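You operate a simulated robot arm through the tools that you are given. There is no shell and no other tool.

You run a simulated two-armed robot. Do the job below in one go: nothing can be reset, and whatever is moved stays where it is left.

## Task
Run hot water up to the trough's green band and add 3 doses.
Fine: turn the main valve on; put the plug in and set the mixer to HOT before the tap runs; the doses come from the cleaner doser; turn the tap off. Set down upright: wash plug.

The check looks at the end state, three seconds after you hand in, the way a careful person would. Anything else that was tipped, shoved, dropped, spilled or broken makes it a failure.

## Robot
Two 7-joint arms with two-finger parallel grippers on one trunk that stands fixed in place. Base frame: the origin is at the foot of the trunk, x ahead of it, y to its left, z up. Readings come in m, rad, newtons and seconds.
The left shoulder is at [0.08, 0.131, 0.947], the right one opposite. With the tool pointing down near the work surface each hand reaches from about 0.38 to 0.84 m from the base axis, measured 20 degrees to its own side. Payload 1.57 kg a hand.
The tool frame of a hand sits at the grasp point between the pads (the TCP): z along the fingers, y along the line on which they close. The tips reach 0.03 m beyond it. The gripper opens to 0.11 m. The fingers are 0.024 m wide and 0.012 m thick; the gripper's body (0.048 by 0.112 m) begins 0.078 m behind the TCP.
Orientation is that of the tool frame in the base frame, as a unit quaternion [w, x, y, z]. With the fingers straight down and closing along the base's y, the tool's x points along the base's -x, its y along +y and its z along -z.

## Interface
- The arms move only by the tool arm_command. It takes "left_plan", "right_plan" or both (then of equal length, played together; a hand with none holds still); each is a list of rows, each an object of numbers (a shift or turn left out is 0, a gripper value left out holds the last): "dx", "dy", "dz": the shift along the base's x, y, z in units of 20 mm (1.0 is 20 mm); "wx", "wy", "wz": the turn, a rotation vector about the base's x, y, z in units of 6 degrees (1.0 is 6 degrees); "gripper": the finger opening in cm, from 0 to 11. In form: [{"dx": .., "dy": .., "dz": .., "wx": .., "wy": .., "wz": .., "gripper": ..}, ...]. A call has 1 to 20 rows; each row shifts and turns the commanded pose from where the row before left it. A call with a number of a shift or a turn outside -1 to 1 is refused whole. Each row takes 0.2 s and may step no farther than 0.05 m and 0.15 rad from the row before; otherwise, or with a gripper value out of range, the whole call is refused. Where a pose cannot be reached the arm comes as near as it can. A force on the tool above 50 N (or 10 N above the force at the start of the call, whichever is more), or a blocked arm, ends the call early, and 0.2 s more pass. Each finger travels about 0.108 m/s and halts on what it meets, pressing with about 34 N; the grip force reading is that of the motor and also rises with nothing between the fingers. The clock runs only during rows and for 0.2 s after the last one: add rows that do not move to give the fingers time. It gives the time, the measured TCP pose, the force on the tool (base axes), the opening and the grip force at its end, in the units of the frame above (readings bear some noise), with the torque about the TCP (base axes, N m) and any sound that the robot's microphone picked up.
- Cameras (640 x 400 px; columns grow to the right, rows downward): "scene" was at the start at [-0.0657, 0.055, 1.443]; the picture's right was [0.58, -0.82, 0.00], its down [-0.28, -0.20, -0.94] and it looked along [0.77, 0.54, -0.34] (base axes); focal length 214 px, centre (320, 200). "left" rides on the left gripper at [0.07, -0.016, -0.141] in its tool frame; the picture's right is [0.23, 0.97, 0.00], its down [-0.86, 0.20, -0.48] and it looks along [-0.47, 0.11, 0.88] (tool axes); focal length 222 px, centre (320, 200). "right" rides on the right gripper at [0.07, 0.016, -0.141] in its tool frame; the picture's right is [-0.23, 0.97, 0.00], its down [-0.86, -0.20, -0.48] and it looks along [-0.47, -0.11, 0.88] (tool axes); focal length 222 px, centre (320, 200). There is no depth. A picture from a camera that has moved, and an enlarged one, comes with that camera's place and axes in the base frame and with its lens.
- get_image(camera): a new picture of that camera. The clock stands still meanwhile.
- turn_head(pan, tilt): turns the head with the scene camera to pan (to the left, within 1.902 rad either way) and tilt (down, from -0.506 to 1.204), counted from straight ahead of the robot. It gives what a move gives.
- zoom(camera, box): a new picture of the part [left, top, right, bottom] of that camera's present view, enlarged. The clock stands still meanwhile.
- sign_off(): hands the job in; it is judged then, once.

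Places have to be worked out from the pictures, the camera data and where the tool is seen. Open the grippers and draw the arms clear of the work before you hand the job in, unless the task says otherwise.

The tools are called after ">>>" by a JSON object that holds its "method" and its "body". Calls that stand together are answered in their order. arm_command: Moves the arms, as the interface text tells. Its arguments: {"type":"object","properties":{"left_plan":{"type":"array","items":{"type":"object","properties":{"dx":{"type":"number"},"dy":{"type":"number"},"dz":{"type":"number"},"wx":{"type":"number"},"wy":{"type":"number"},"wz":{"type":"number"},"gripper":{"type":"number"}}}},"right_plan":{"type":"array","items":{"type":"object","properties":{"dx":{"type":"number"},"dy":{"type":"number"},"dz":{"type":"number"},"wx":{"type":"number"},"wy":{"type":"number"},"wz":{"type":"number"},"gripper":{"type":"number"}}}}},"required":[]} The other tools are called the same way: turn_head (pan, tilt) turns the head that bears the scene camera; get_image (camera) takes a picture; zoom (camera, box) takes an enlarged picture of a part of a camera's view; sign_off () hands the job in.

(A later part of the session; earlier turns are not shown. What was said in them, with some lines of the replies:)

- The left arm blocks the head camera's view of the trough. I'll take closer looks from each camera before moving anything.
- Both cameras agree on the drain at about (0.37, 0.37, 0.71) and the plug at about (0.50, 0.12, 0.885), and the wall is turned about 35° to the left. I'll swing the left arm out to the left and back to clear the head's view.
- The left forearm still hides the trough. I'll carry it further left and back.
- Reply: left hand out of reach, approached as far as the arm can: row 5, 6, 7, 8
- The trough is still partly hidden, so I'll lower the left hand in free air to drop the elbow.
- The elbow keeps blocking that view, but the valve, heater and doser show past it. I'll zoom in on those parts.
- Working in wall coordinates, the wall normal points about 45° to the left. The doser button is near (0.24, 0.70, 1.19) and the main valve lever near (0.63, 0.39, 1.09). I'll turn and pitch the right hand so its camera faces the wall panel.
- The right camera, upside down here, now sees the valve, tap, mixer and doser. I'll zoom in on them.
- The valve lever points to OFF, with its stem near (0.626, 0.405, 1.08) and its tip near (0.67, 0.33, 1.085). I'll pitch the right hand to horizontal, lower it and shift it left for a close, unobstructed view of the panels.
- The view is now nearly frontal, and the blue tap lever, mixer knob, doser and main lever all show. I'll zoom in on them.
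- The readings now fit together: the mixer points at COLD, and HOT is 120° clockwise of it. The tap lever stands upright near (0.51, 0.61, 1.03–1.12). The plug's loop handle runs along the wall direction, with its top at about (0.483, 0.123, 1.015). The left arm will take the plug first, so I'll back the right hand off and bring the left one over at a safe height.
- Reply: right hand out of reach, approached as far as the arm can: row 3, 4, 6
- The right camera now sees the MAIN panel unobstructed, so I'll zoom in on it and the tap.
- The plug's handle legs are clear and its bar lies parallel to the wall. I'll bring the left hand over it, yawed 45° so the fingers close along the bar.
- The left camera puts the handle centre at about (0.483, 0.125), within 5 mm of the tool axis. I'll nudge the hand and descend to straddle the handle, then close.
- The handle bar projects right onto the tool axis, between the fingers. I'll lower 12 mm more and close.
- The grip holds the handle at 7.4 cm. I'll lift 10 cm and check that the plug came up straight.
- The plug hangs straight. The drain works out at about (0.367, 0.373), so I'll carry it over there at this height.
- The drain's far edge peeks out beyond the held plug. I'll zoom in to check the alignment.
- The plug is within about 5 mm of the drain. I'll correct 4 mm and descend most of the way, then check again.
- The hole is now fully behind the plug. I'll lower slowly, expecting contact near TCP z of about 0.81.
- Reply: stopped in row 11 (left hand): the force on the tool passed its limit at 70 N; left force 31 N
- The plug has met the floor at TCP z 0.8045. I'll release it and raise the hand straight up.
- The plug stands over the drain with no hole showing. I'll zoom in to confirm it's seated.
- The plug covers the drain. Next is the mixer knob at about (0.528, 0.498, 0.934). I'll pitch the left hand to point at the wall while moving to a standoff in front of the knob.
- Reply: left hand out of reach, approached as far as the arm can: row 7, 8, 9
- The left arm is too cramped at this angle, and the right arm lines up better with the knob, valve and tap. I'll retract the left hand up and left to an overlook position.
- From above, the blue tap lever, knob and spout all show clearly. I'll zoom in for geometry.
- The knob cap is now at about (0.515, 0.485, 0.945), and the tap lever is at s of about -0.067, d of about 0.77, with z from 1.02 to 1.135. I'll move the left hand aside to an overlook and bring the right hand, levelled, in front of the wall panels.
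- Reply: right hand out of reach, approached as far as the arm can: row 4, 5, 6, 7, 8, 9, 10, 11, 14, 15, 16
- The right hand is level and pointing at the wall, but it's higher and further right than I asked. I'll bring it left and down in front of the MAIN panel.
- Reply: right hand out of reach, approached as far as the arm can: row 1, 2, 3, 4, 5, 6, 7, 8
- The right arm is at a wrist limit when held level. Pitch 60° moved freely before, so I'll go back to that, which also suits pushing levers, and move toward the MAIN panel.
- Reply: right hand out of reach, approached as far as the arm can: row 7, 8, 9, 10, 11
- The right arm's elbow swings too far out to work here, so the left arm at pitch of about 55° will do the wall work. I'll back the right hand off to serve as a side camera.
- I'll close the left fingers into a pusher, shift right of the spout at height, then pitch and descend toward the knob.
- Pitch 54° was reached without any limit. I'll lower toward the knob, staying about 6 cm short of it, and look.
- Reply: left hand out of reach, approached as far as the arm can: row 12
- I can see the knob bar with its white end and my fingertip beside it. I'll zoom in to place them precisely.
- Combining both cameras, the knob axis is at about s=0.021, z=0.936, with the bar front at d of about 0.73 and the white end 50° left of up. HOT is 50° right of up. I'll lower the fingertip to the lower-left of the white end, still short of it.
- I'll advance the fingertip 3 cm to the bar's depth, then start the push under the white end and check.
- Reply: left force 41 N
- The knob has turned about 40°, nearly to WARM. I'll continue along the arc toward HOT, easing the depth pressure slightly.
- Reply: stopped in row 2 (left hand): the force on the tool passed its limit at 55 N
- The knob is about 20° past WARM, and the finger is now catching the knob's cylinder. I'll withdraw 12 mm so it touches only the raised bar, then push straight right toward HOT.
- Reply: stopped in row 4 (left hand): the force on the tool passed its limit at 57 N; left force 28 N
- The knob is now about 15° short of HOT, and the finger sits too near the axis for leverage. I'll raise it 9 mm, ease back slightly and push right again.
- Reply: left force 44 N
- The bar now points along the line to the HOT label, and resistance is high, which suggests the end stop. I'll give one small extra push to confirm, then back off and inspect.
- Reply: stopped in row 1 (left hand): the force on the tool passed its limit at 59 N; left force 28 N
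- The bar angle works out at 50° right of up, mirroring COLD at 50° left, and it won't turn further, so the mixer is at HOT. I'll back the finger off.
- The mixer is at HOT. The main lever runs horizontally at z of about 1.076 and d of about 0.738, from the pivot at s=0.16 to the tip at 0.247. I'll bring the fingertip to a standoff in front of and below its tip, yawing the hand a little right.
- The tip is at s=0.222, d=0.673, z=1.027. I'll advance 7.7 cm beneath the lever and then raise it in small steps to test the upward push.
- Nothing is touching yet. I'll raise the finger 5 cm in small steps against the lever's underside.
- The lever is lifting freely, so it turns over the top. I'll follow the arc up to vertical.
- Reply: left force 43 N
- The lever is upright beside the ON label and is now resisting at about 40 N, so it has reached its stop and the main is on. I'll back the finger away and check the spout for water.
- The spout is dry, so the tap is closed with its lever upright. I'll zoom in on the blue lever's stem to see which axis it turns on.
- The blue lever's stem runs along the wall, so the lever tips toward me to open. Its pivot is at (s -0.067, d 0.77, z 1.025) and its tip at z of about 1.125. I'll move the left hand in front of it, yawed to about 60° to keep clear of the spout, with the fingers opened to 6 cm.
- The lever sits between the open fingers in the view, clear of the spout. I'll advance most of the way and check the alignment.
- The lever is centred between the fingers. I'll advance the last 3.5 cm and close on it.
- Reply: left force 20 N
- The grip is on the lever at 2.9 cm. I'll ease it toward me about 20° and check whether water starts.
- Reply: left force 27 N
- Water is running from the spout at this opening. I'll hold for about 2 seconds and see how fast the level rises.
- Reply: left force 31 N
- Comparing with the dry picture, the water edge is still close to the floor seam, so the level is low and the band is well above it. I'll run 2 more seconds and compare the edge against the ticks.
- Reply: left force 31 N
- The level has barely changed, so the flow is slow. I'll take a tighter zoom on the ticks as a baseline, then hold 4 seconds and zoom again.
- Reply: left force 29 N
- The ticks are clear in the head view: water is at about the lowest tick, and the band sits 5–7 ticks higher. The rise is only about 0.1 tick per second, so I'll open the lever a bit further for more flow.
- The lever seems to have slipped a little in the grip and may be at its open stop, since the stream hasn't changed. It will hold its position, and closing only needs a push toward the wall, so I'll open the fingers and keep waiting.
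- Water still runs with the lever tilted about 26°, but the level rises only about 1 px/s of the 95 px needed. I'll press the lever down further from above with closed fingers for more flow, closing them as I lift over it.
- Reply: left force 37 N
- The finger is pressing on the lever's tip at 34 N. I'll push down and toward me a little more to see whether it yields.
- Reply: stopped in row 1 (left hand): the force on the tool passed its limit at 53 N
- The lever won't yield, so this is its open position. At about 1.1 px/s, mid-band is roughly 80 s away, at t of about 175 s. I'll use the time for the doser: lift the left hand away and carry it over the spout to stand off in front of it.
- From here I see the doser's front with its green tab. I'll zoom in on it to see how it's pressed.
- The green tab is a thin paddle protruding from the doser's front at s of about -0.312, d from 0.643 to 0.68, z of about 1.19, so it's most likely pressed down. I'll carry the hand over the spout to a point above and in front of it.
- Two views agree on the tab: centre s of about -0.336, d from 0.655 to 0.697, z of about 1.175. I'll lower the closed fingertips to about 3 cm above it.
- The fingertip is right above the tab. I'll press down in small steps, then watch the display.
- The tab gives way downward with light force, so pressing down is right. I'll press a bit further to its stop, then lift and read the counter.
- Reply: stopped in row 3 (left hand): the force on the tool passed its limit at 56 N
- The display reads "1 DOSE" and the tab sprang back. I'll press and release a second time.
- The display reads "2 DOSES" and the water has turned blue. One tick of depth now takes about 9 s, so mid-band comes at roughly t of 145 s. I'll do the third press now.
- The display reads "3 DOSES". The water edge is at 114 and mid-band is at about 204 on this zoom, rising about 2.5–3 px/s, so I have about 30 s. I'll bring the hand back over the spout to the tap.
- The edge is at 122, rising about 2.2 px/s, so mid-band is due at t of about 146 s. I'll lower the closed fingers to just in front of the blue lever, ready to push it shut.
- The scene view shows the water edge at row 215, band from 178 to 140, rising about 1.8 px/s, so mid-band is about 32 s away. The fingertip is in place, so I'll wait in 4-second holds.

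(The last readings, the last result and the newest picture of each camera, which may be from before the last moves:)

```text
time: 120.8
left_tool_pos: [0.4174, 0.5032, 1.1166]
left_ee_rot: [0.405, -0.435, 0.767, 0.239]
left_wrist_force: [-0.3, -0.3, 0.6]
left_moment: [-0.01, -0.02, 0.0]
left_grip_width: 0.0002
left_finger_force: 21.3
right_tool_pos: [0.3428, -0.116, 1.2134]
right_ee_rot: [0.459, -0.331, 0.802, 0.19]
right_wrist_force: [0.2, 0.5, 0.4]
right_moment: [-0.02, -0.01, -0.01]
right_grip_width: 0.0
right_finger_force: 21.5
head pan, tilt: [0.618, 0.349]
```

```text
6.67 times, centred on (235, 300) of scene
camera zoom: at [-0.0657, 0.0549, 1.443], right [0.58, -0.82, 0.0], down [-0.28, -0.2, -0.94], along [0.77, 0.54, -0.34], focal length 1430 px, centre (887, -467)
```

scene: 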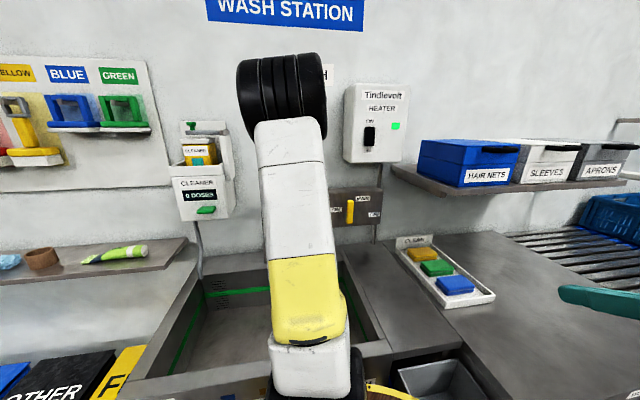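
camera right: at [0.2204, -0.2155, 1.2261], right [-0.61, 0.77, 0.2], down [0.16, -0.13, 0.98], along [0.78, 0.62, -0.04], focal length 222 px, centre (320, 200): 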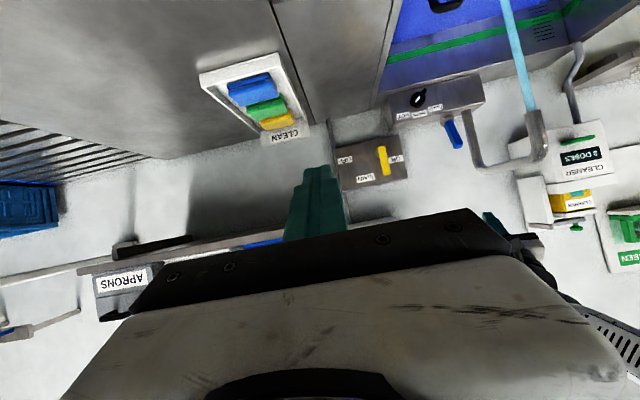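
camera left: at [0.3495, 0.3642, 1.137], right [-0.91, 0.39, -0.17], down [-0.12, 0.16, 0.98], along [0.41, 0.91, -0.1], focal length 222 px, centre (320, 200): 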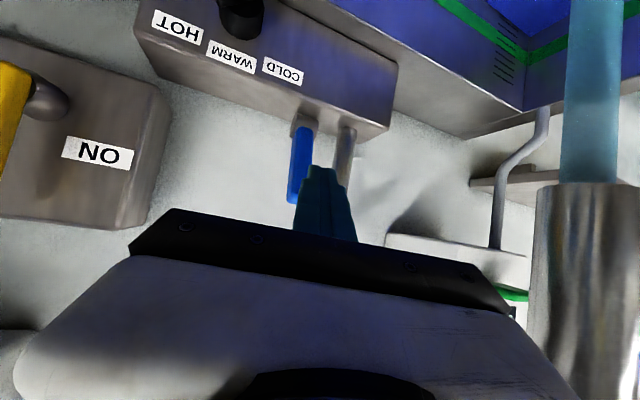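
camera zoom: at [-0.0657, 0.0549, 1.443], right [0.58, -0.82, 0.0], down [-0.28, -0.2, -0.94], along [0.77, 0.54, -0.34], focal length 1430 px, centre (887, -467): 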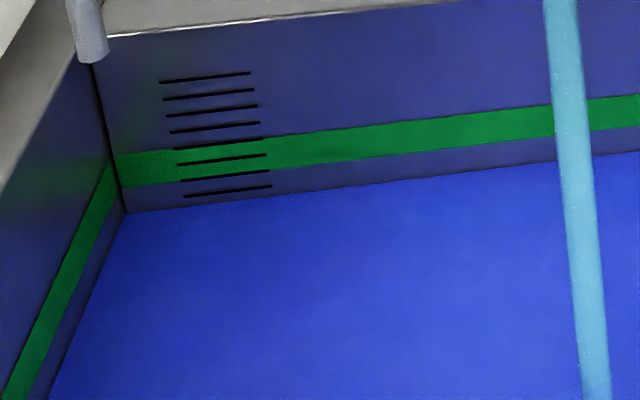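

The edge is at 200, still about 1.8 px/s, so mid-band is about 23 s away. I'll wait another 12–13 s.

>>> {"method": "arm_command", "body": {"left_plan": [{}, {}, {}, {}, {}, {}, {}, {}, {}, {}, {}, {}, {}, {}, {}, {}, {}, {}, {}, {}]}}

>>> {"method": "arm_command", "body": {"left_plan": [{}, {}, {}, {}, {}, {}, {}, {}, {}, {}, {}, {}, {}, {}, {}, {}, {}, {}, {}, {}]}}

>>> {"method": "arm_command", "body": {"left_plan": [{}, {}, {}, {}, {}, {}, {}, {}, {}, {}, {}, {}, {}, {}, {}, {}, {}, {}, {}, {}]}}

>>> {"method": "zoom", "body": {"camera": "scene", "box": [190, 270, 280, 330]}}

>>> {"method": "zoom", "body": {"camera": "right", "box": [480, 0, 600, 70]}}

```text
time: 125.0
left_tool_pos: [0.4178, 0.5042, 1.1178]
left_ee_rot: [0.406, -0.435, 0.768, 0.239]
left_wrist_force: [-0.2, 0.6, 0.5]
left_moment: [-0.03, 0.0, -0.02]
left_grip_width: 0.0
left_finger_force: 21.4
right_tool_pos: [0.343, -0.1158, 1.2138]
right_ee_rot: [0.459, -0.331, 0.802, 0.19]
right_wrist_force: [-0.4, 0.4, 0.1]
right_moment: [0.0, 0.01, 0.0]
right_grip_width: 0.0002
right_finger_force: 21.4
head pan, tilt: [0.618, 0.349]
```

```text
time: 129.2
left_tool_pos: [0.4184, 0.5048, 1.1169]
left_ee_rot: [0.406, -0.435, 0.768, 0.239]
left_wrist_force: [0.2, 0.2, -0.1]
left_moment: [0.0, 0.03, 0.01]
left_grip_width: 0.0
left_finger_force: 21.7
right_tool_pos: [0.3432, -0.1157, 1.215]
right_ee_rot: [0.46, -0.33, 0.802, 0.19]
right_wrist_force: [0.4, -0.1, 0.2]
right_moment: [0.0, 0.01, 0.0]
right_grip_width: 0.0001
right_finger_force: 21.1
head pan, tilt: [0.618, 0.349]
```

```text
time: 133.4
left_tool_pos: [0.4188, 0.5031, 1.1172]
left_ee_rot: [0.405, -0.435, 0.768, 0.239]
left_wrist_force: [0.7, -0.2, -0.2]
left_moment: [0.05, 0.01, 0.0]
left_grip_width: 0.0002
left_finger_force: 21.9
right_tool_pos: [0.3432, -0.117, 1.2131]
right_ee_rot: [0.459, -0.331, 0.802, 0.189]
right_wrist_force: [0.4, -0.3, -0.4]
right_moment: [-0.01, -0.04, -0.04]
right_grip_width: 0.0
right_finger_force: 21.3
head pan, tilt: [0.618, 0.349]
```

```text
6.67 times, centred on (235, 300) of scene
camera zoom: at [-0.0657, 0.0549, 1.443], right [0.58, -0.82, 0.0], down [-0.28, -0.2, -0.94], along [0.77, 0.54, -0.34], focal length 1430 px, centre (887, -467)
```

zoom: 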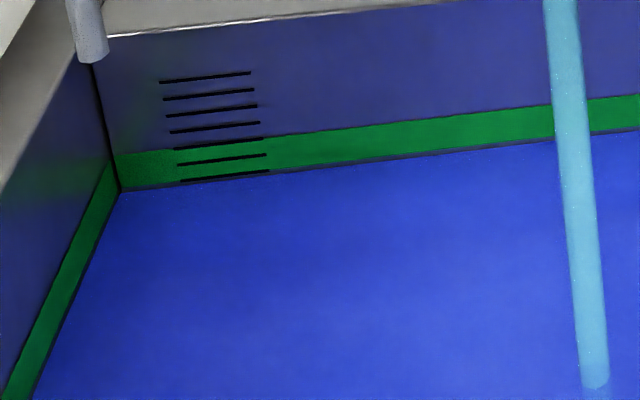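

```text
5.33 times, centred on (540, 35) of right
camera zoom: at [0.2206, -0.2156, 1.226], right [-0.61, 0.77, 0.2], down [0.16, -0.13, 0.98], along [0.78, 0.62, -0.04], focal length 1185 px, centre (-853, 1080)
```

zoom: 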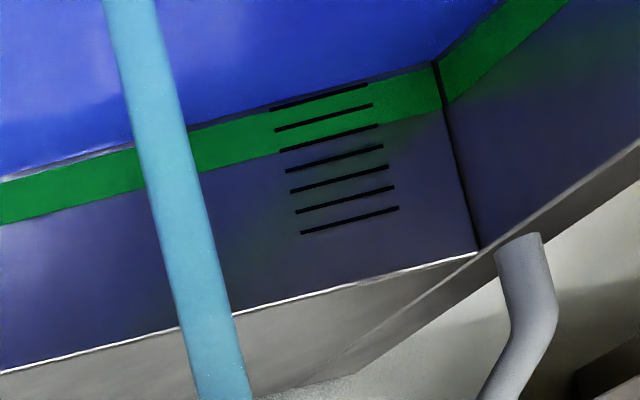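

The water is just under the band's lower edge, and mid-band is about 11 s away. I'll wait about 7.5 s more, then push the lever shut.

>>> {"method": "arm_command", "body": {"left_plan": [{}, {}, {}, {}, {}, {}, {}, {}, {}, {}, {}, {}, {}, {}, {}, {}, {}, {}]}}

>>> {"method": "arm_command", "body": {"left_plan": [{}, {}, {}, {}, {}, {}, {}, {}, {}, {}, {}, {}, {}, {}, {}, {}, {}]}}

>>> {"method": "zoom", "body": {"camera": "scene", "box": [190, 270, 280, 330]}}

>>> {"method": "zoom", "body": {"camera": "right", "box": [480, 0, 600, 70]}}

```text
time: 137.2
left_tool_pos: [0.4178, 0.5039, 1.1172]
left_ee_rot: [0.405, -0.435, 0.768, 0.239]
left_wrist_force: [-0.5, -0.3, 0.3]
left_moment: [0.0, 0.04, 0.02]
left_grip_width: 0.0002
left_finger_force: 21.3
right_tool_pos: [0.3416, -0.1165, 1.2149]
right_ee_rot: [0.459, -0.331, 0.802, 0.19]
right_wrist_force: [0.0, 0.3, 0.4]
right_moment: [0.02, 0.04, -0.01]
right_grip_width: 0.0001
right_finger_force: 21.5
head pan, tilt: [0.618, 0.349]
```

```text
time: 140.8
left_tool_pos: [0.418, 0.5048, 1.1167]
left_ee_rot: [0.405, -0.435, 0.768, 0.239]
left_wrist_force: [0.4, -0.3, 0.0]
left_moment: [-0.03, 0.02, 0.03]
left_grip_width: 0.0
left_finger_force: 21.0
right_tool_pos: [0.3422, -0.1161, 1.2145]
right_ee_rot: [0.46, -0.331, 0.802, 0.191]
right_wrist_force: [0.6, 0.3, 0.0]
right_moment: [-0.01, -0.01, -0.02]
right_grip_width: 0.0
right_finger_force: 21.3
head pan, tilt: [0.618, 0.349]
```

```text
6.67 times, centred on (235, 300) of scene
camera zoom: at [-0.0657, 0.0549, 1.443], right [0.58, -0.82, 0.0], down [-0.28, -0.2, -0.94], along [0.77, 0.54, -0.34], focal length 1430 px, centre (887, -467)
```

zoom: 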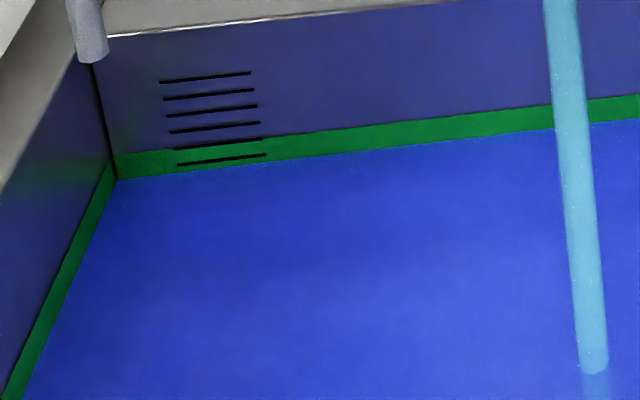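

```text
5.33 times, centred on (540, 35) of right
camera zoom: at [0.2206, -0.2156, 1.226], right [-0.61, 0.77, 0.2], down [0.16, -0.13, 0.98], along [0.78, 0.62, -0.04], focal length 1185 px, centre (-853, 1080)
```

zoom: 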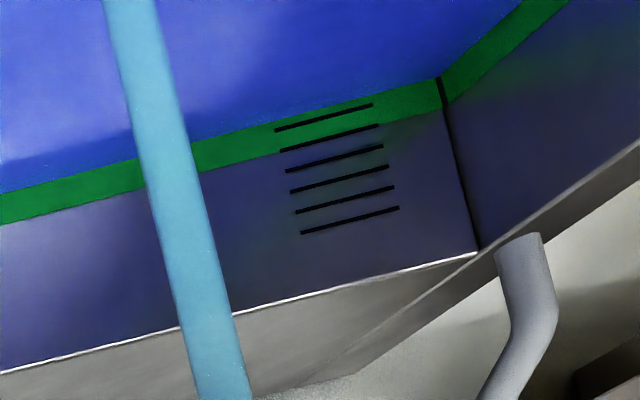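

The water is within the band, about a third of the way up. I'll push the lever toward the wall now to close the tap.

>>> {"method": "arm_command", "body": {"left_plan": [{"dx": 0.65, "dy": 0.65}, {"dx": 0.6, "dy": 0.6}, {"dx": 0.6, "dy": 0.6}, {"dx": 0.5, "dy": 0.5}, {"dx": 0.4, "dy": 0.4}, {"dx": 0.25, "dy": 0.25}]}}

>>> {"method": "get_image", "body": {"camera": "left"}}

>>> {"method": "get_image", "body": {"camera": "right"}}

>>> {"method": "zoom", "body": {"camera": "scene", "box": [190, 270, 280, 330]}}

```text
time: 142.2
left_tool_pos: [0.4529, 0.5363, 1.1216]
left_ee_rot: [0.418, -0.429, 0.764, 0.239]
left_wrist_force: [0.5, 0.4, 0.5]
left_moment: [0.0, 0.01, 0.01]
left_grip_width: 0.0
left_finger_force: 21.0
left hand out of reach, approached as far as the arm can: row 3, 4, 5, 6
right_tool_pos: [0.3426, -0.1173, 1.2152]
right_ee_rot: [0.458, -0.331, 0.803, 0.19]
right_wrist_force: [0.4, 0.0, 0.6]
right_moment: [-0.02, 0.01, 0.02]
right_grip_width: 0.0
right_finger_force: 21.4
head pan, tilt: [0.618, 0.349]
```

```text
taken
camera left: at [0.3861, 0.3931, 1.1395], right [-0.9, 0.4, -0.19], down [-0.14, 0.15, 0.98], along [0.42, 0.9, -0.08], focal length 222 px, centre (320, 200)
```

left: 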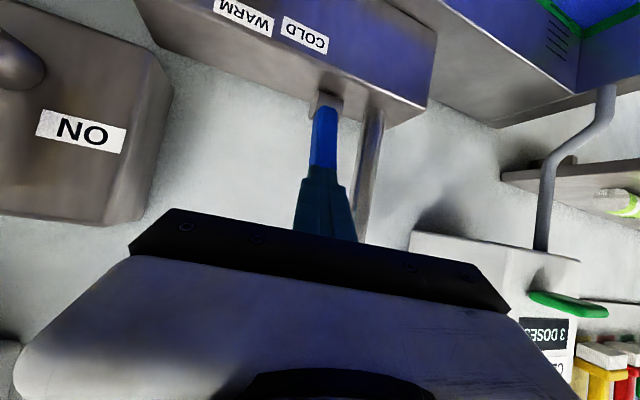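

```text
taken
camera right: at [0.2206, -0.2156, 1.226], right [-0.61, 0.77, 0.2], down [0.16, -0.13, 0.98], along [0.78, 0.62, -0.04], focal length 222 px, centre (320, 200)
```

right: 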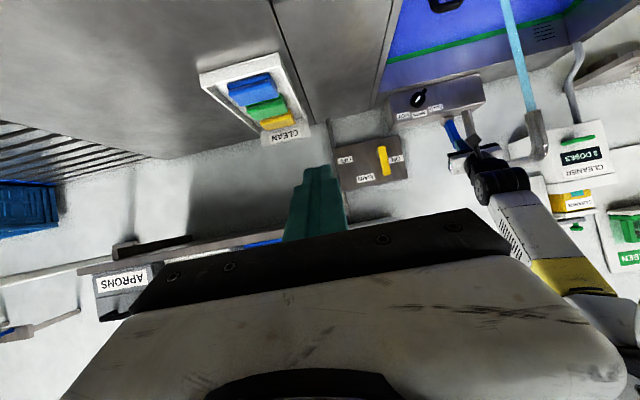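

```text
6.67 times, centred on (235, 300) of scene
camera zoom: at [-0.0657, 0.0548, 1.443], right [0.58, -0.82, 0.0], down [-0.28, -0.2, -0.94], along [0.77, 0.54, -0.34], focal length 1430 px, centre (887, -467)
```

zoom: 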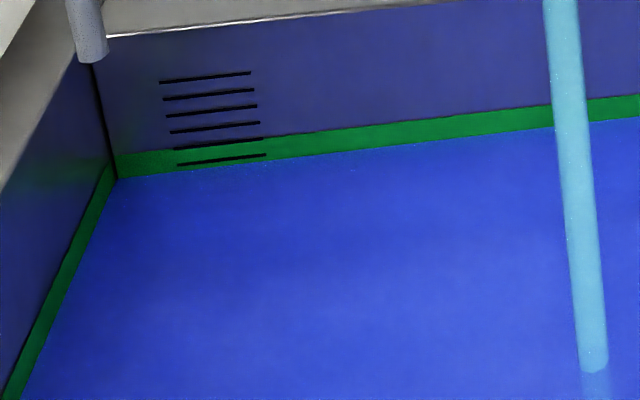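

The arm stopped short at a wrist limit, before the lever closed. I'll ease the pitch by about 12° and keep pushing toward the wall.

>>> {"method": "arm_command", "body": {"left_plan": [{"wx": -0.85, "wy": 0.5, "dx": 0.2, "dy": 0.2}, {"wx": -0.85, "wy": 0.5, "dx": 0.4, "dy": 0.4}, {"dx": 0.5, "dy": 0.5}, {"dx": 0.5, "dy": 0.5}, {"dx": 0.5, "dy": 0.5}]}}

>>> {"method": "get_image", "body": {"camera": "left"}}

>>> {"method": "get_image", "body": {"camera": "right"}}

>>> {"method": "zoom", "body": {"camera": "scene", "box": [190, 270, 280, 330]}}

```text
time: 143.4
left_tool_pos: [0.4608, 0.5313, 1.1194]
left_ee_rot: [0.399, -0.432, 0.78, 0.214]
left_wrist_force: [0.2, 0.7, -0.3]
left_moment: [-0.02, 0.0, 0.0]
left_grip_width: 0.0
left_finger_force: 21.8
left hand out of reach, approached as far as the arm can: row 1, 2, 3, 4, 5
right_tool_pos: [0.3437, -0.1164, 1.2141]
right_ee_rot: [0.46, -0.331, 0.802, 0.19]
right_wrist_force: [0.4, 0.2, 0.7]
right_moment: [-0.06, 0.01, -0.01]
right_grip_width: 0.0001
right_finger_force: 20.8
head pan, tilt: [0.618, 0.349]
```

```text
taken
camera left: at [0.391, 0.3914, 1.1472], right [-0.89, 0.4, -0.19], down [-0.11, 0.21, 0.97], along [0.43, 0.89, -0.14], focal length 222 px, centre (320, 200)
```

left: 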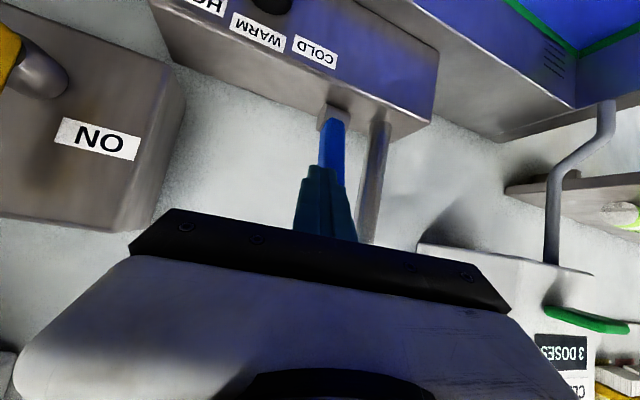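

```text
taken
camera right: at [0.2206, -0.2155, 1.226], right [-0.61, 0.77, 0.2], down [0.16, -0.13, 0.98], along [0.78, 0.62, -0.04], focal length 222 px, centre (320, 200)
```

right: 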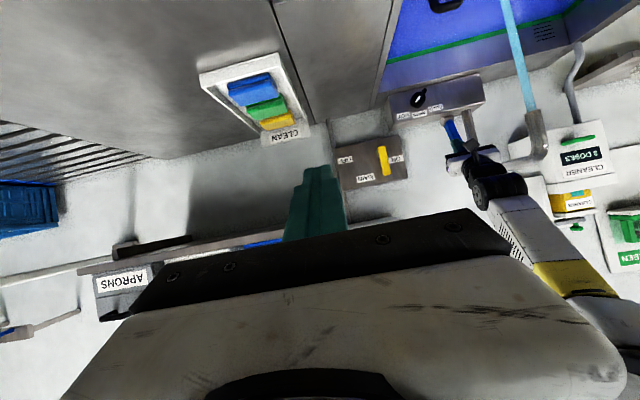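

```text
6.67 times, centred on (235, 300) of scene
camera zoom: at [-0.0657, 0.0549, 1.443], right [0.58, -0.82, 0.0], down [-0.28, -0.2, -0.94], along [0.77, 0.54, -0.34], focal length 1430 px, centre (887, -467)
```

zoom: 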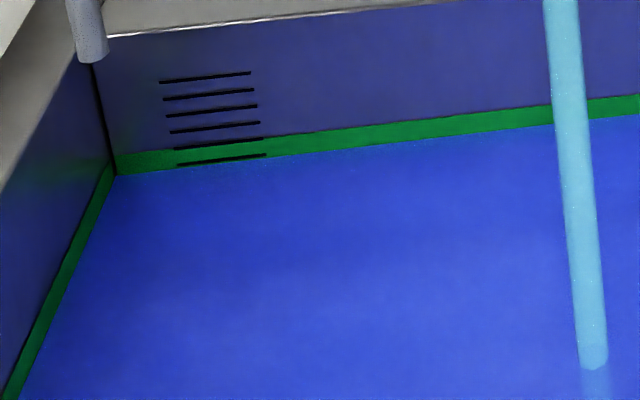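

It's still at a limit, and I have about 12 s until the band's top. I'll back off slightly, turn the hand's yaw back toward the wall normal to free the wrist, and push again.

>>> {"method": "arm_command", "body": {"left_plan": [{"dx": -0.3, "dy": -0.3, "wz": -0.9}, {"dx": 0.2, "dy": 0.0, "wz": -0.9}, {"dx": 0.1, "dy": 0.1, "wz": -0.9}, {"dx": 0.5, "dy": 0.6}, {"dx": 0.5, "dy": 0.6}, {"dx": 0.5, "dy": 0.6}]}}

>>> {"method": "get_image", "body": {"camera": "left"}}

>>> {"method": "zoom", "body": {"camera": "right", "box": [420, 80, 560, 200]}}

>>> {"method": "zoom", "body": {"camera": "scene", "box": [190, 270, 280, 330]}}

```text
time: 144.8
left_tool_pos: [0.4908, 0.5661, 1.1188]
left_ee_rot: [0.424, -0.318, 0.833, 0.157]
left_wrist_force: [-1.7, -2.5, 2.6]
left_moment: [0.01, 0.03, 0.02]
left_grip_width: 0.0
left_finger_force: 21.2
right_tool_pos: [0.3425, -0.1164, 1.2138]
right_ee_rot: [0.458, -0.331, 0.803, 0.189]
right_wrist_force: [1.5, -0.1, -0.1]
right_moment: [-0.02, -0.03, 0.01]
right_grip_width: 0.0
right_finger_force: 21.6
head pan, tilt: [0.618, 0.349]
```

```text
taken
camera left: at [0.385, 0.4505, 1.1467], right [-0.75, 0.64, -0.19], down [-0.05, 0.23, 0.97], along [0.66, 0.73, -0.14], focal length 222 px, centre (320, 200)
```

left: 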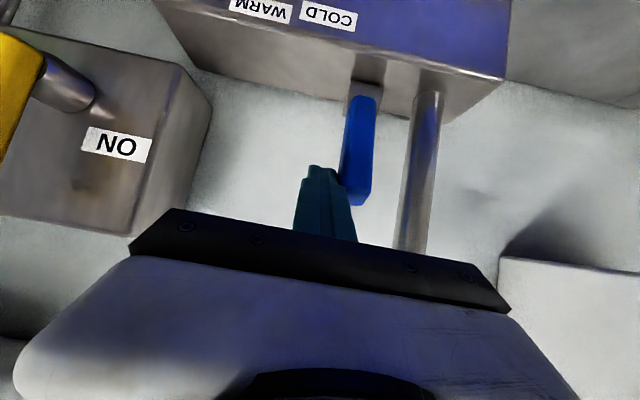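

```text
3.33 times, centred on (490, 140) of right
camera zoom: at [0.2205, -0.2157, 1.226], right [-0.61, 0.77, 0.2], down [0.16, -0.13, 0.98], along [0.78, 0.62, -0.04], focal length 740 px, centre (-247, 400)
```

zoom: 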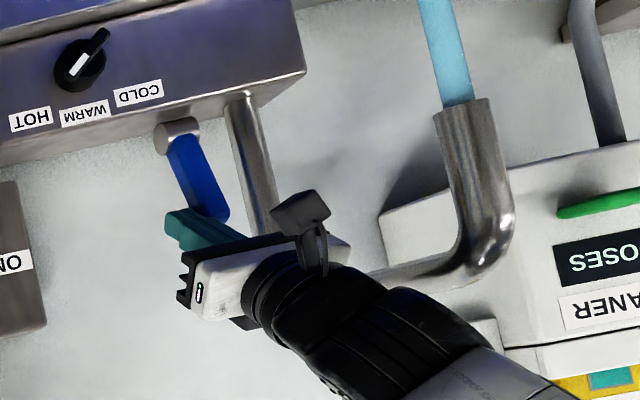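

```text
6.67 times, centred on (235, 300) of scene
camera zoom: at [-0.0659, 0.0546, 1.443], right [0.58, -0.82, 0.0], down [-0.28, -0.2, -0.94], along [0.77, 0.54, -0.34], focal length 1430 px, centre (887, -467)
```

zoom: 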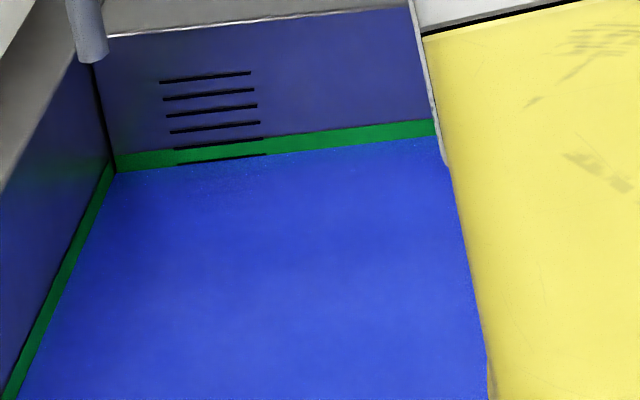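

The wrist is free now at yaw of about 41°, but the finger slid past the lever's right side. I'll back out, shift 16 mm left and push the lever to the wall.

>>> {"method": "arm_command", "body": {"left_plan": [{"dx": -0.7, "dy": -0.7}, {"dx": -0.7, "dy": -0.7}, {"dx": -0.7, "dy": -0.7}, {"dx": -0.7, "dy": -0.7}, {"dx": -0.566, "dy": 0.566}, {"dx": 0.6, "dy": 0.6}, {"dx": 0.6, "dy": 0.6}, {"dx": 0.6, "dy": 0.6}, {"dx": 0.6, "dy": 0.6}, {"dx": 0.5, "dy": 0.5}]}}

>>> {"method": "get_image", "body": {"camera": "left"}}

>>> {"method": "zoom", "body": {"camera": "right", "box": [420, 0, 640, 200]}}

>>> {"method": "zoom", "body": {"camera": "scene", "box": [190, 270, 280, 330]}}

```text
time: 147.1
left_tool_pos: [0.4802, 0.5681, 1.1204]
left_ee_rot: [0.424, -0.315, 0.835, 0.154]
left_wrist_force: [-12.4, -33.6, 14.9]
left_moment: [1.47, 1.19, 2.06]
left_grip_width: 0.0
left_finger_force: 21.1
right_tool_pos: [0.342, -0.1174, 1.2152]
right_ee_rot: [0.459, -0.332, 0.802, 0.19]
right_wrist_force: [0.3, -0.6, -0.3]
right_moment: [0.07, 0.0, -0.01]
right_grip_width: 0.0
right_finger_force: 21.0
head pan, tilt: [0.618, 0.349]
stopped in row 10 (left hand): the force on the tool passed its limit at 66 N (the readings are from after the stop); the commanded pose is now the measured one
```

```text
taken
camera left: at [0.3728, 0.4552, 1.1492], right [-0.74, 0.64, -0.19], down [-0.05, 0.24, 0.97], along [0.67, 0.73, -0.15], focal length 222 px, centre (320, 200)
```

left: 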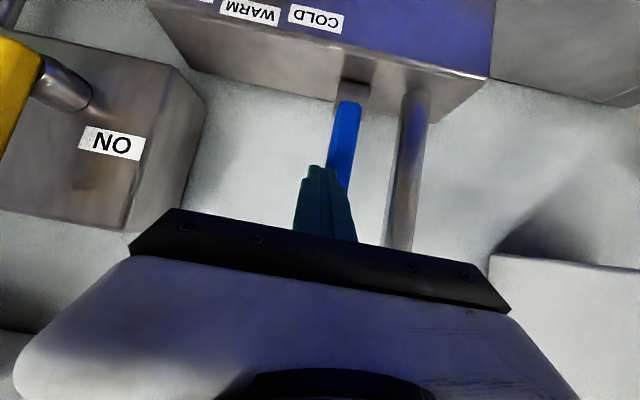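

```text
2.00 times, centred on (530, 100) of right
camera zoom: at [0.2197, -0.217, 1.2258], right [-0.61, 0.77, 0.2], down [0.16, -0.13, 0.98], along [0.78, 0.63, -0.04], focal length 444 px, centre (-100, 400)
```

zoom: 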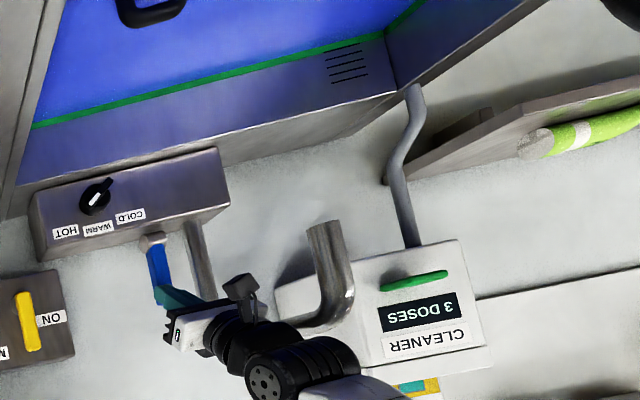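

```text
6.67 times, centred on (235, 300) of scene
camera zoom: at [-0.067, 0.0528, 1.4431], right [0.58, -0.81, 0.0], down [-0.28, -0.2, -0.94], along [0.77, 0.55, -0.34], focal length 1430 px, centre (887, -467)
```

zoom: 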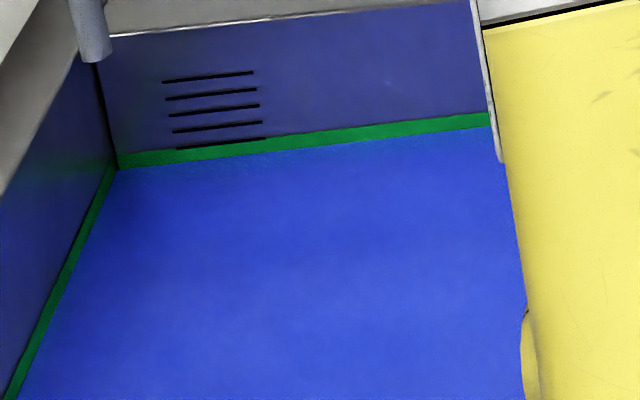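

The stream has stopped, the lever is against its stop, and the level sits about mid-band. I'll draw the hand straight back from the lever and verify.

>>> {"method": "arm_command", "body": {"left_plan": [{"dx": -0.3, "dy": -0.3}, {"dx": -0.7, "dy": -0.7}, {"dx": -0.7, "dy": -0.7}, {"dx": -0.5, "dy": -0.5, "dz": 0.5}, {"dz": 1}, {"dz": 1}, {"dz": 1}, {"dz": 1}]}}

>>> {"method": "get_image", "body": {"camera": "left"}}

>>> {"method": "zoom", "body": {"camera": "right", "box": [420, 0, 640, 200]}}

>>> {"method": "zoom", "body": {"camera": "scene", "box": [190, 270, 280, 330]}}

```text
time: 148.9
left_tool_pos: [0.436, 0.5291, 1.2105]
left_ee_rot: [0.424, -0.318, 0.834, 0.155]
left_wrist_force: [-0.6, -0.5, -0.2]
left_moment: [0.02, -0.03, -0.01]
left_grip_width: 0.0001
left_finger_force: 20.6
right_tool_pos: [0.3427, -0.1163, 1.214]
right_ee_rot: [0.459, -0.33, 0.803, 0.188]
right_wrist_force: [0.1, -0.4, -0.9]
right_moment: [0.05, 0.01, -0.01]
right_grip_width: 0.0001
right_finger_force: 21.2
head pan, tilt: [0.618, 0.349]
```

```text
taken
camera left: at [0.329, 0.4145, 1.2383], right [-0.74, 0.64, -0.19], down [-0.05, 0.24, 0.97], along [0.67, 0.73, -0.15], focal length 222 px, centre (320, 200)
```

left: 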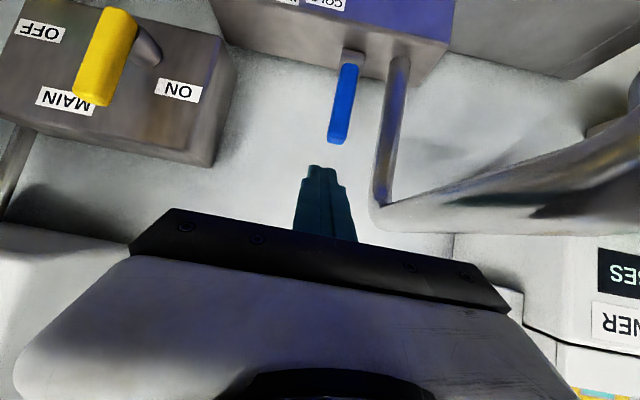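

```text
2.00 times, centred on (530, 100) of right
camera zoom: at [0.2205, -0.2155, 1.226], right [-0.61, 0.77, 0.2], down [0.16, -0.13, 0.98], along [0.78, 0.62, -0.04], focal length 444 px, centre (-100, 400)
```

zoom: 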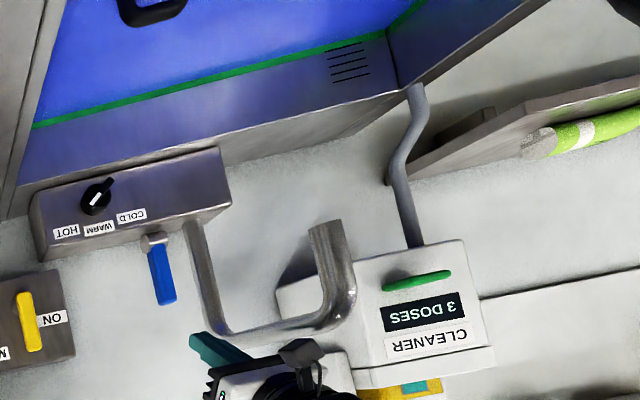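

```text
6.67 times, centred on (235, 300) of scene
camera zoom: at [-0.0661, 0.0552, 1.443], right [0.58, -0.81, 0.0], down [-0.28, -0.2, -0.94], along [0.77, 0.54, -0.34], focal length 1430 px, centre (887, -467)
```

zoom: 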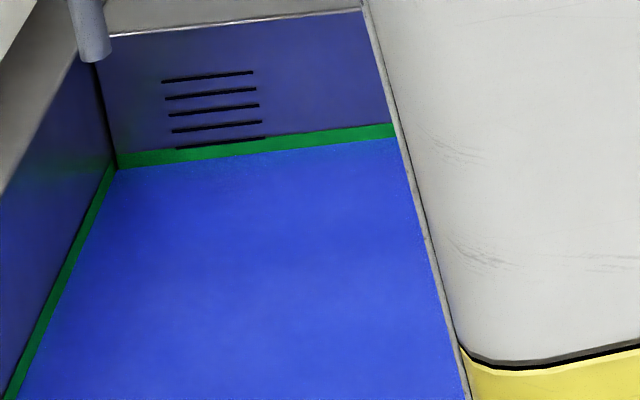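

The tap lever is upright with no flow, the counter shows 3, the mixer is on HOT, MAIN is on, and the level is inside the band. I'll retract the left arm upward and back, and open both grippers.

>>> {"method": "arm_command", "body": {"left_plan": [{"dz": 1}, {"dz": 1}, {"dz": 1}, {"dz": 1}, {"dz": 1}, {"dz": 1}, {"dz": 1}, {"dz": 1}, {"dz": 1}, {"dx": -0.7, "dy": -0.9, "wx": -0.7, "wy": 0.7}, {"dx": -0.7, "dy": -0.9, "wx": -0.7, "wy": 0.7}, {"dx": -0.7, "dy": -0.9, "wx": -0.7, "wy": 0.7}, {"dx": -0.7, "dy": -0.9, "wx": -0.7, "wy": 0.7}, {"dx": -0.7, "dy": -0.9, "wx": -0.7, "wy": 0.7}, {"dx": -0.7, "dy": -0.9, "wx": -0.7, "wy": 0.7}, {"dx": -0.7, "dy": -0.9, "wx": -0.7, "wy": 0.7}, {"dx": -0.7, "dy": -0.9, "wx": -0.7, "wy": 0.7}, {"dx": -0.7, "dy": -0.9, "wx": -0.7, "wy": 0.7, "gripper": 11}, {"gripper": 11}]}}

>>> {"method": "arm_command", "body": {"right_plan": [{"gripper": 11}, {}, {}, {}, {}]}}

>>> {"method": "get_image", "body": {"camera": "left"}}

>>> {"method": "get_image", "body": {"camera": "right"}}

>>> {"method": "get_image", "body": {"camera": "scene"}}

```text
time: 152.9
left_tool_pos: [0.3119, 0.367, 1.3879]
left_ee_rot: [0.011, -0.369, 0.929, -0.028]
left_wrist_force: [0.9, 0.1, 0.4]
left_moment: [-0.02, 0.0, -0.02]
left_grip_width: 0.11
left_finger_force: 0.0
right_tool_pos: [0.3434, -0.1168, 1.2145]
right_ee_rot: [0.458, -0.332, 0.802, 0.19]
right_wrist_force: [0.0, 0.5, -1.1]
right_moment: [-0.03, -0.02, 0.03]
right_grip_width: 0.0001
right_finger_force: 21.3
head pan, tilt: [0.618, 0.349]
```

```text
time: 154.1
left_tool_pos: [0.3131, 0.3669, 1.3877]
left_ee_rot: [0.012, -0.369, 0.929, -0.026]
left_wrist_force: [0.4, 0.7, 0.4]
left_moment: [-0.01, 0.01, 0.0]
left_grip_width: 0.1102
left_finger_force: 0.2
right_tool_pos: [0.3438, -0.1161, 1.214]
right_ee_rot: [0.458, -0.331, 0.802, 0.19]
right_wrist_force: [0.8, -0.3, 0.5]
right_moment: [0.02, 0.05, -0.03]
right_grip_width: 0.1102
right_finger_force: 0.0
head pan, tilt: [0.618, 0.349]
```

```text
taken
camera left: at [0.2654, 0.3125, 1.5308], right [-0.83, 0.55, -0.06], down [0.47, 0.75, 0.47], along [0.3, 0.36, -0.88], focal length 222 px, centre (320, 200)
```

left: 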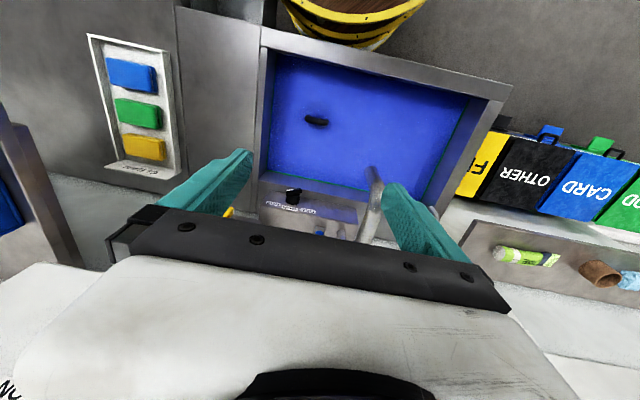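

```text
taken
camera right: at [0.2205, -0.2156, 1.226], right [-0.61, 0.77, 0.2], down [0.16, -0.13, 0.98], along [0.78, 0.62, -0.04], focal length 222 px, centre (320, 200)
```

right: 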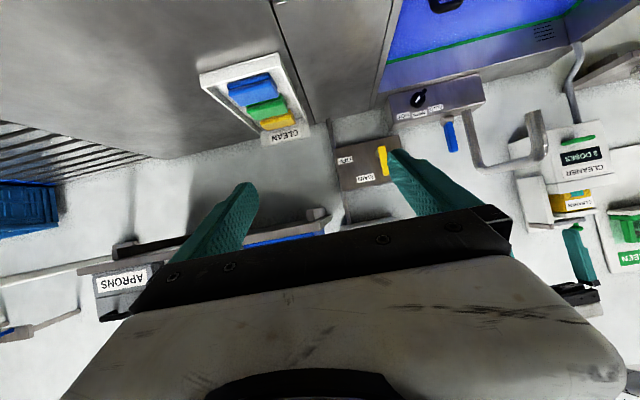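

```text
taken
```

scene: 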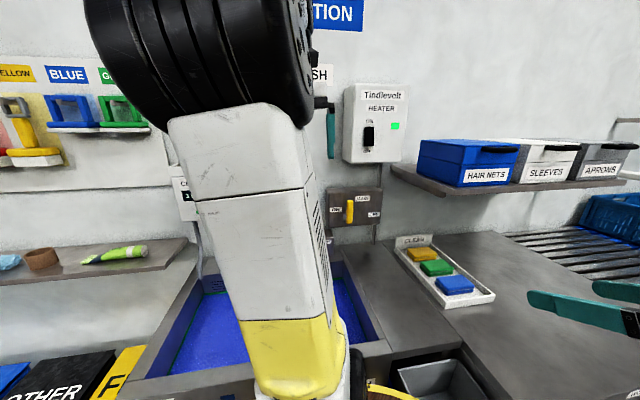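

Both grippers are open and the arms are clear. I'll do a last close check of the level, plug, mixer, main lever and tap.

>>> {"method": "zoom", "body": {"camera": "right", "box": [480, 0, 600, 70]}}

>>> {"method": "zoom", "body": {"camera": "left", "box": [250, 60, 450, 250]}}

>>> {"method": "zoom", "body": {"camera": "scene", "box": [310, 80, 430, 260]}}

>>> {"method": "zoom", "body": {"camera": "right", "box": [370, 60, 620, 190]}}

```text
5.33 times, centred on (540, 35) of right
camera zoom: at [0.2205, -0.2156, 1.226], right [-0.61, 0.77, 0.2], down [0.16, -0.13, 0.98], along [0.78, 0.62, -0.04], focal length 1185 px, centre (-853, 1080)
```

zoom: 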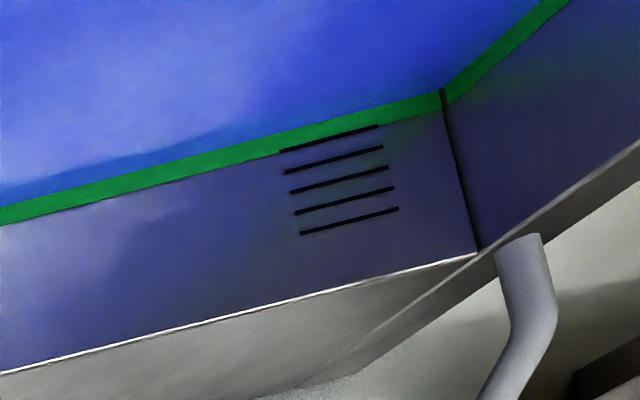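

```text
2.11 times, centred on (350, 155) of left
camera zoom: at [0.2654, 0.3125, 1.5308], right [-0.83, 0.55, -0.06], down [0.47, 0.75, 0.47], along [0.3, 0.36, -0.88], focal length 468 px, centre (257, 295)
```

zoom: 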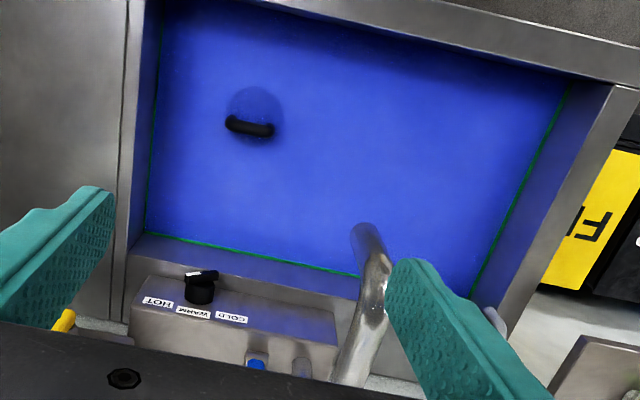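

```text
2.22 times, centred on (370, 170) of scene
camera zoom: at [-0.0658, 0.0549, 1.443], right [0.58, -0.82, 0.0], down [-0.28, -0.2, -0.94], along [0.77, 0.54, -0.34], focal length 477 px, centre (209, 267)
```

zoom: 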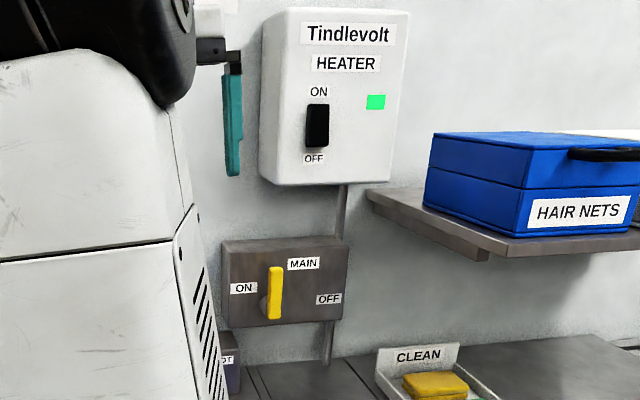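

```text
2.56 times, centred on (495, 125) of right
camera zoom: at [0.2205, -0.2156, 1.226], right [-0.61, 0.77, 0.2], down [0.16, -0.13, 0.98], along [0.78, 0.62, -0.04], focal length 569 px, centre (-128, 392)
```

zoom: 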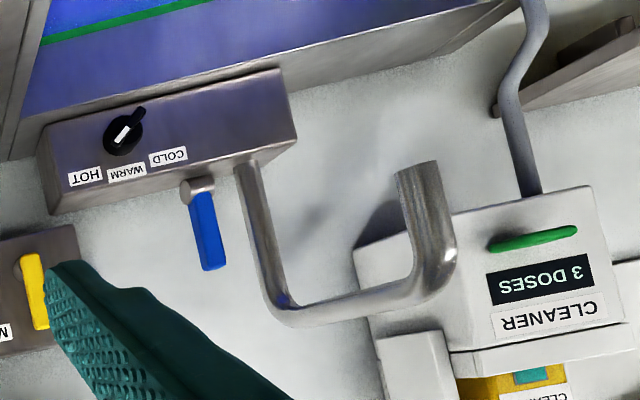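

Everything checks out:
- **Water:** the level is stable at about mid-band.
- **Plug:** seated upright over the drain.
- **Mixer:** on HOT.
- **Main valve:** on.
- **Tap:** off.
- **Doser:** the counter shows 3 doses.
- **Arms:** clear of the work, with both grippers open.

I'm handing the job in.

>>> {"method": "sign_off", "body": {}}

```text
The job is handed in.
```

The trough is filled with hot water to about the middle of the green band, with 3 doses of cleaner added. The job is handed in; I haven't seen the check's result.

- **Main valve:** the lever is up at ON, against its stop.
- **Plug:** it stands upright over the drain. It went in before the tap ran, and the level held steady after I shut off the water.
- **Mixer:** it points at HOT, and was set before the tap ran.
- **Tap:** the lever is back upright and nothing is running. Closing it took a few tries because the arm hit its reach limit, so the water ran a few seconds longer than planned, but the level stayed within the band.
- **Doses:** three presses on the cleaner doser, and its display reads "3 DOSES". I pressed them while the trough was still filling.

Nothing else looked tipped, spilled or moved in the last pictures. Both grippers are open and the arms are clear of the work.
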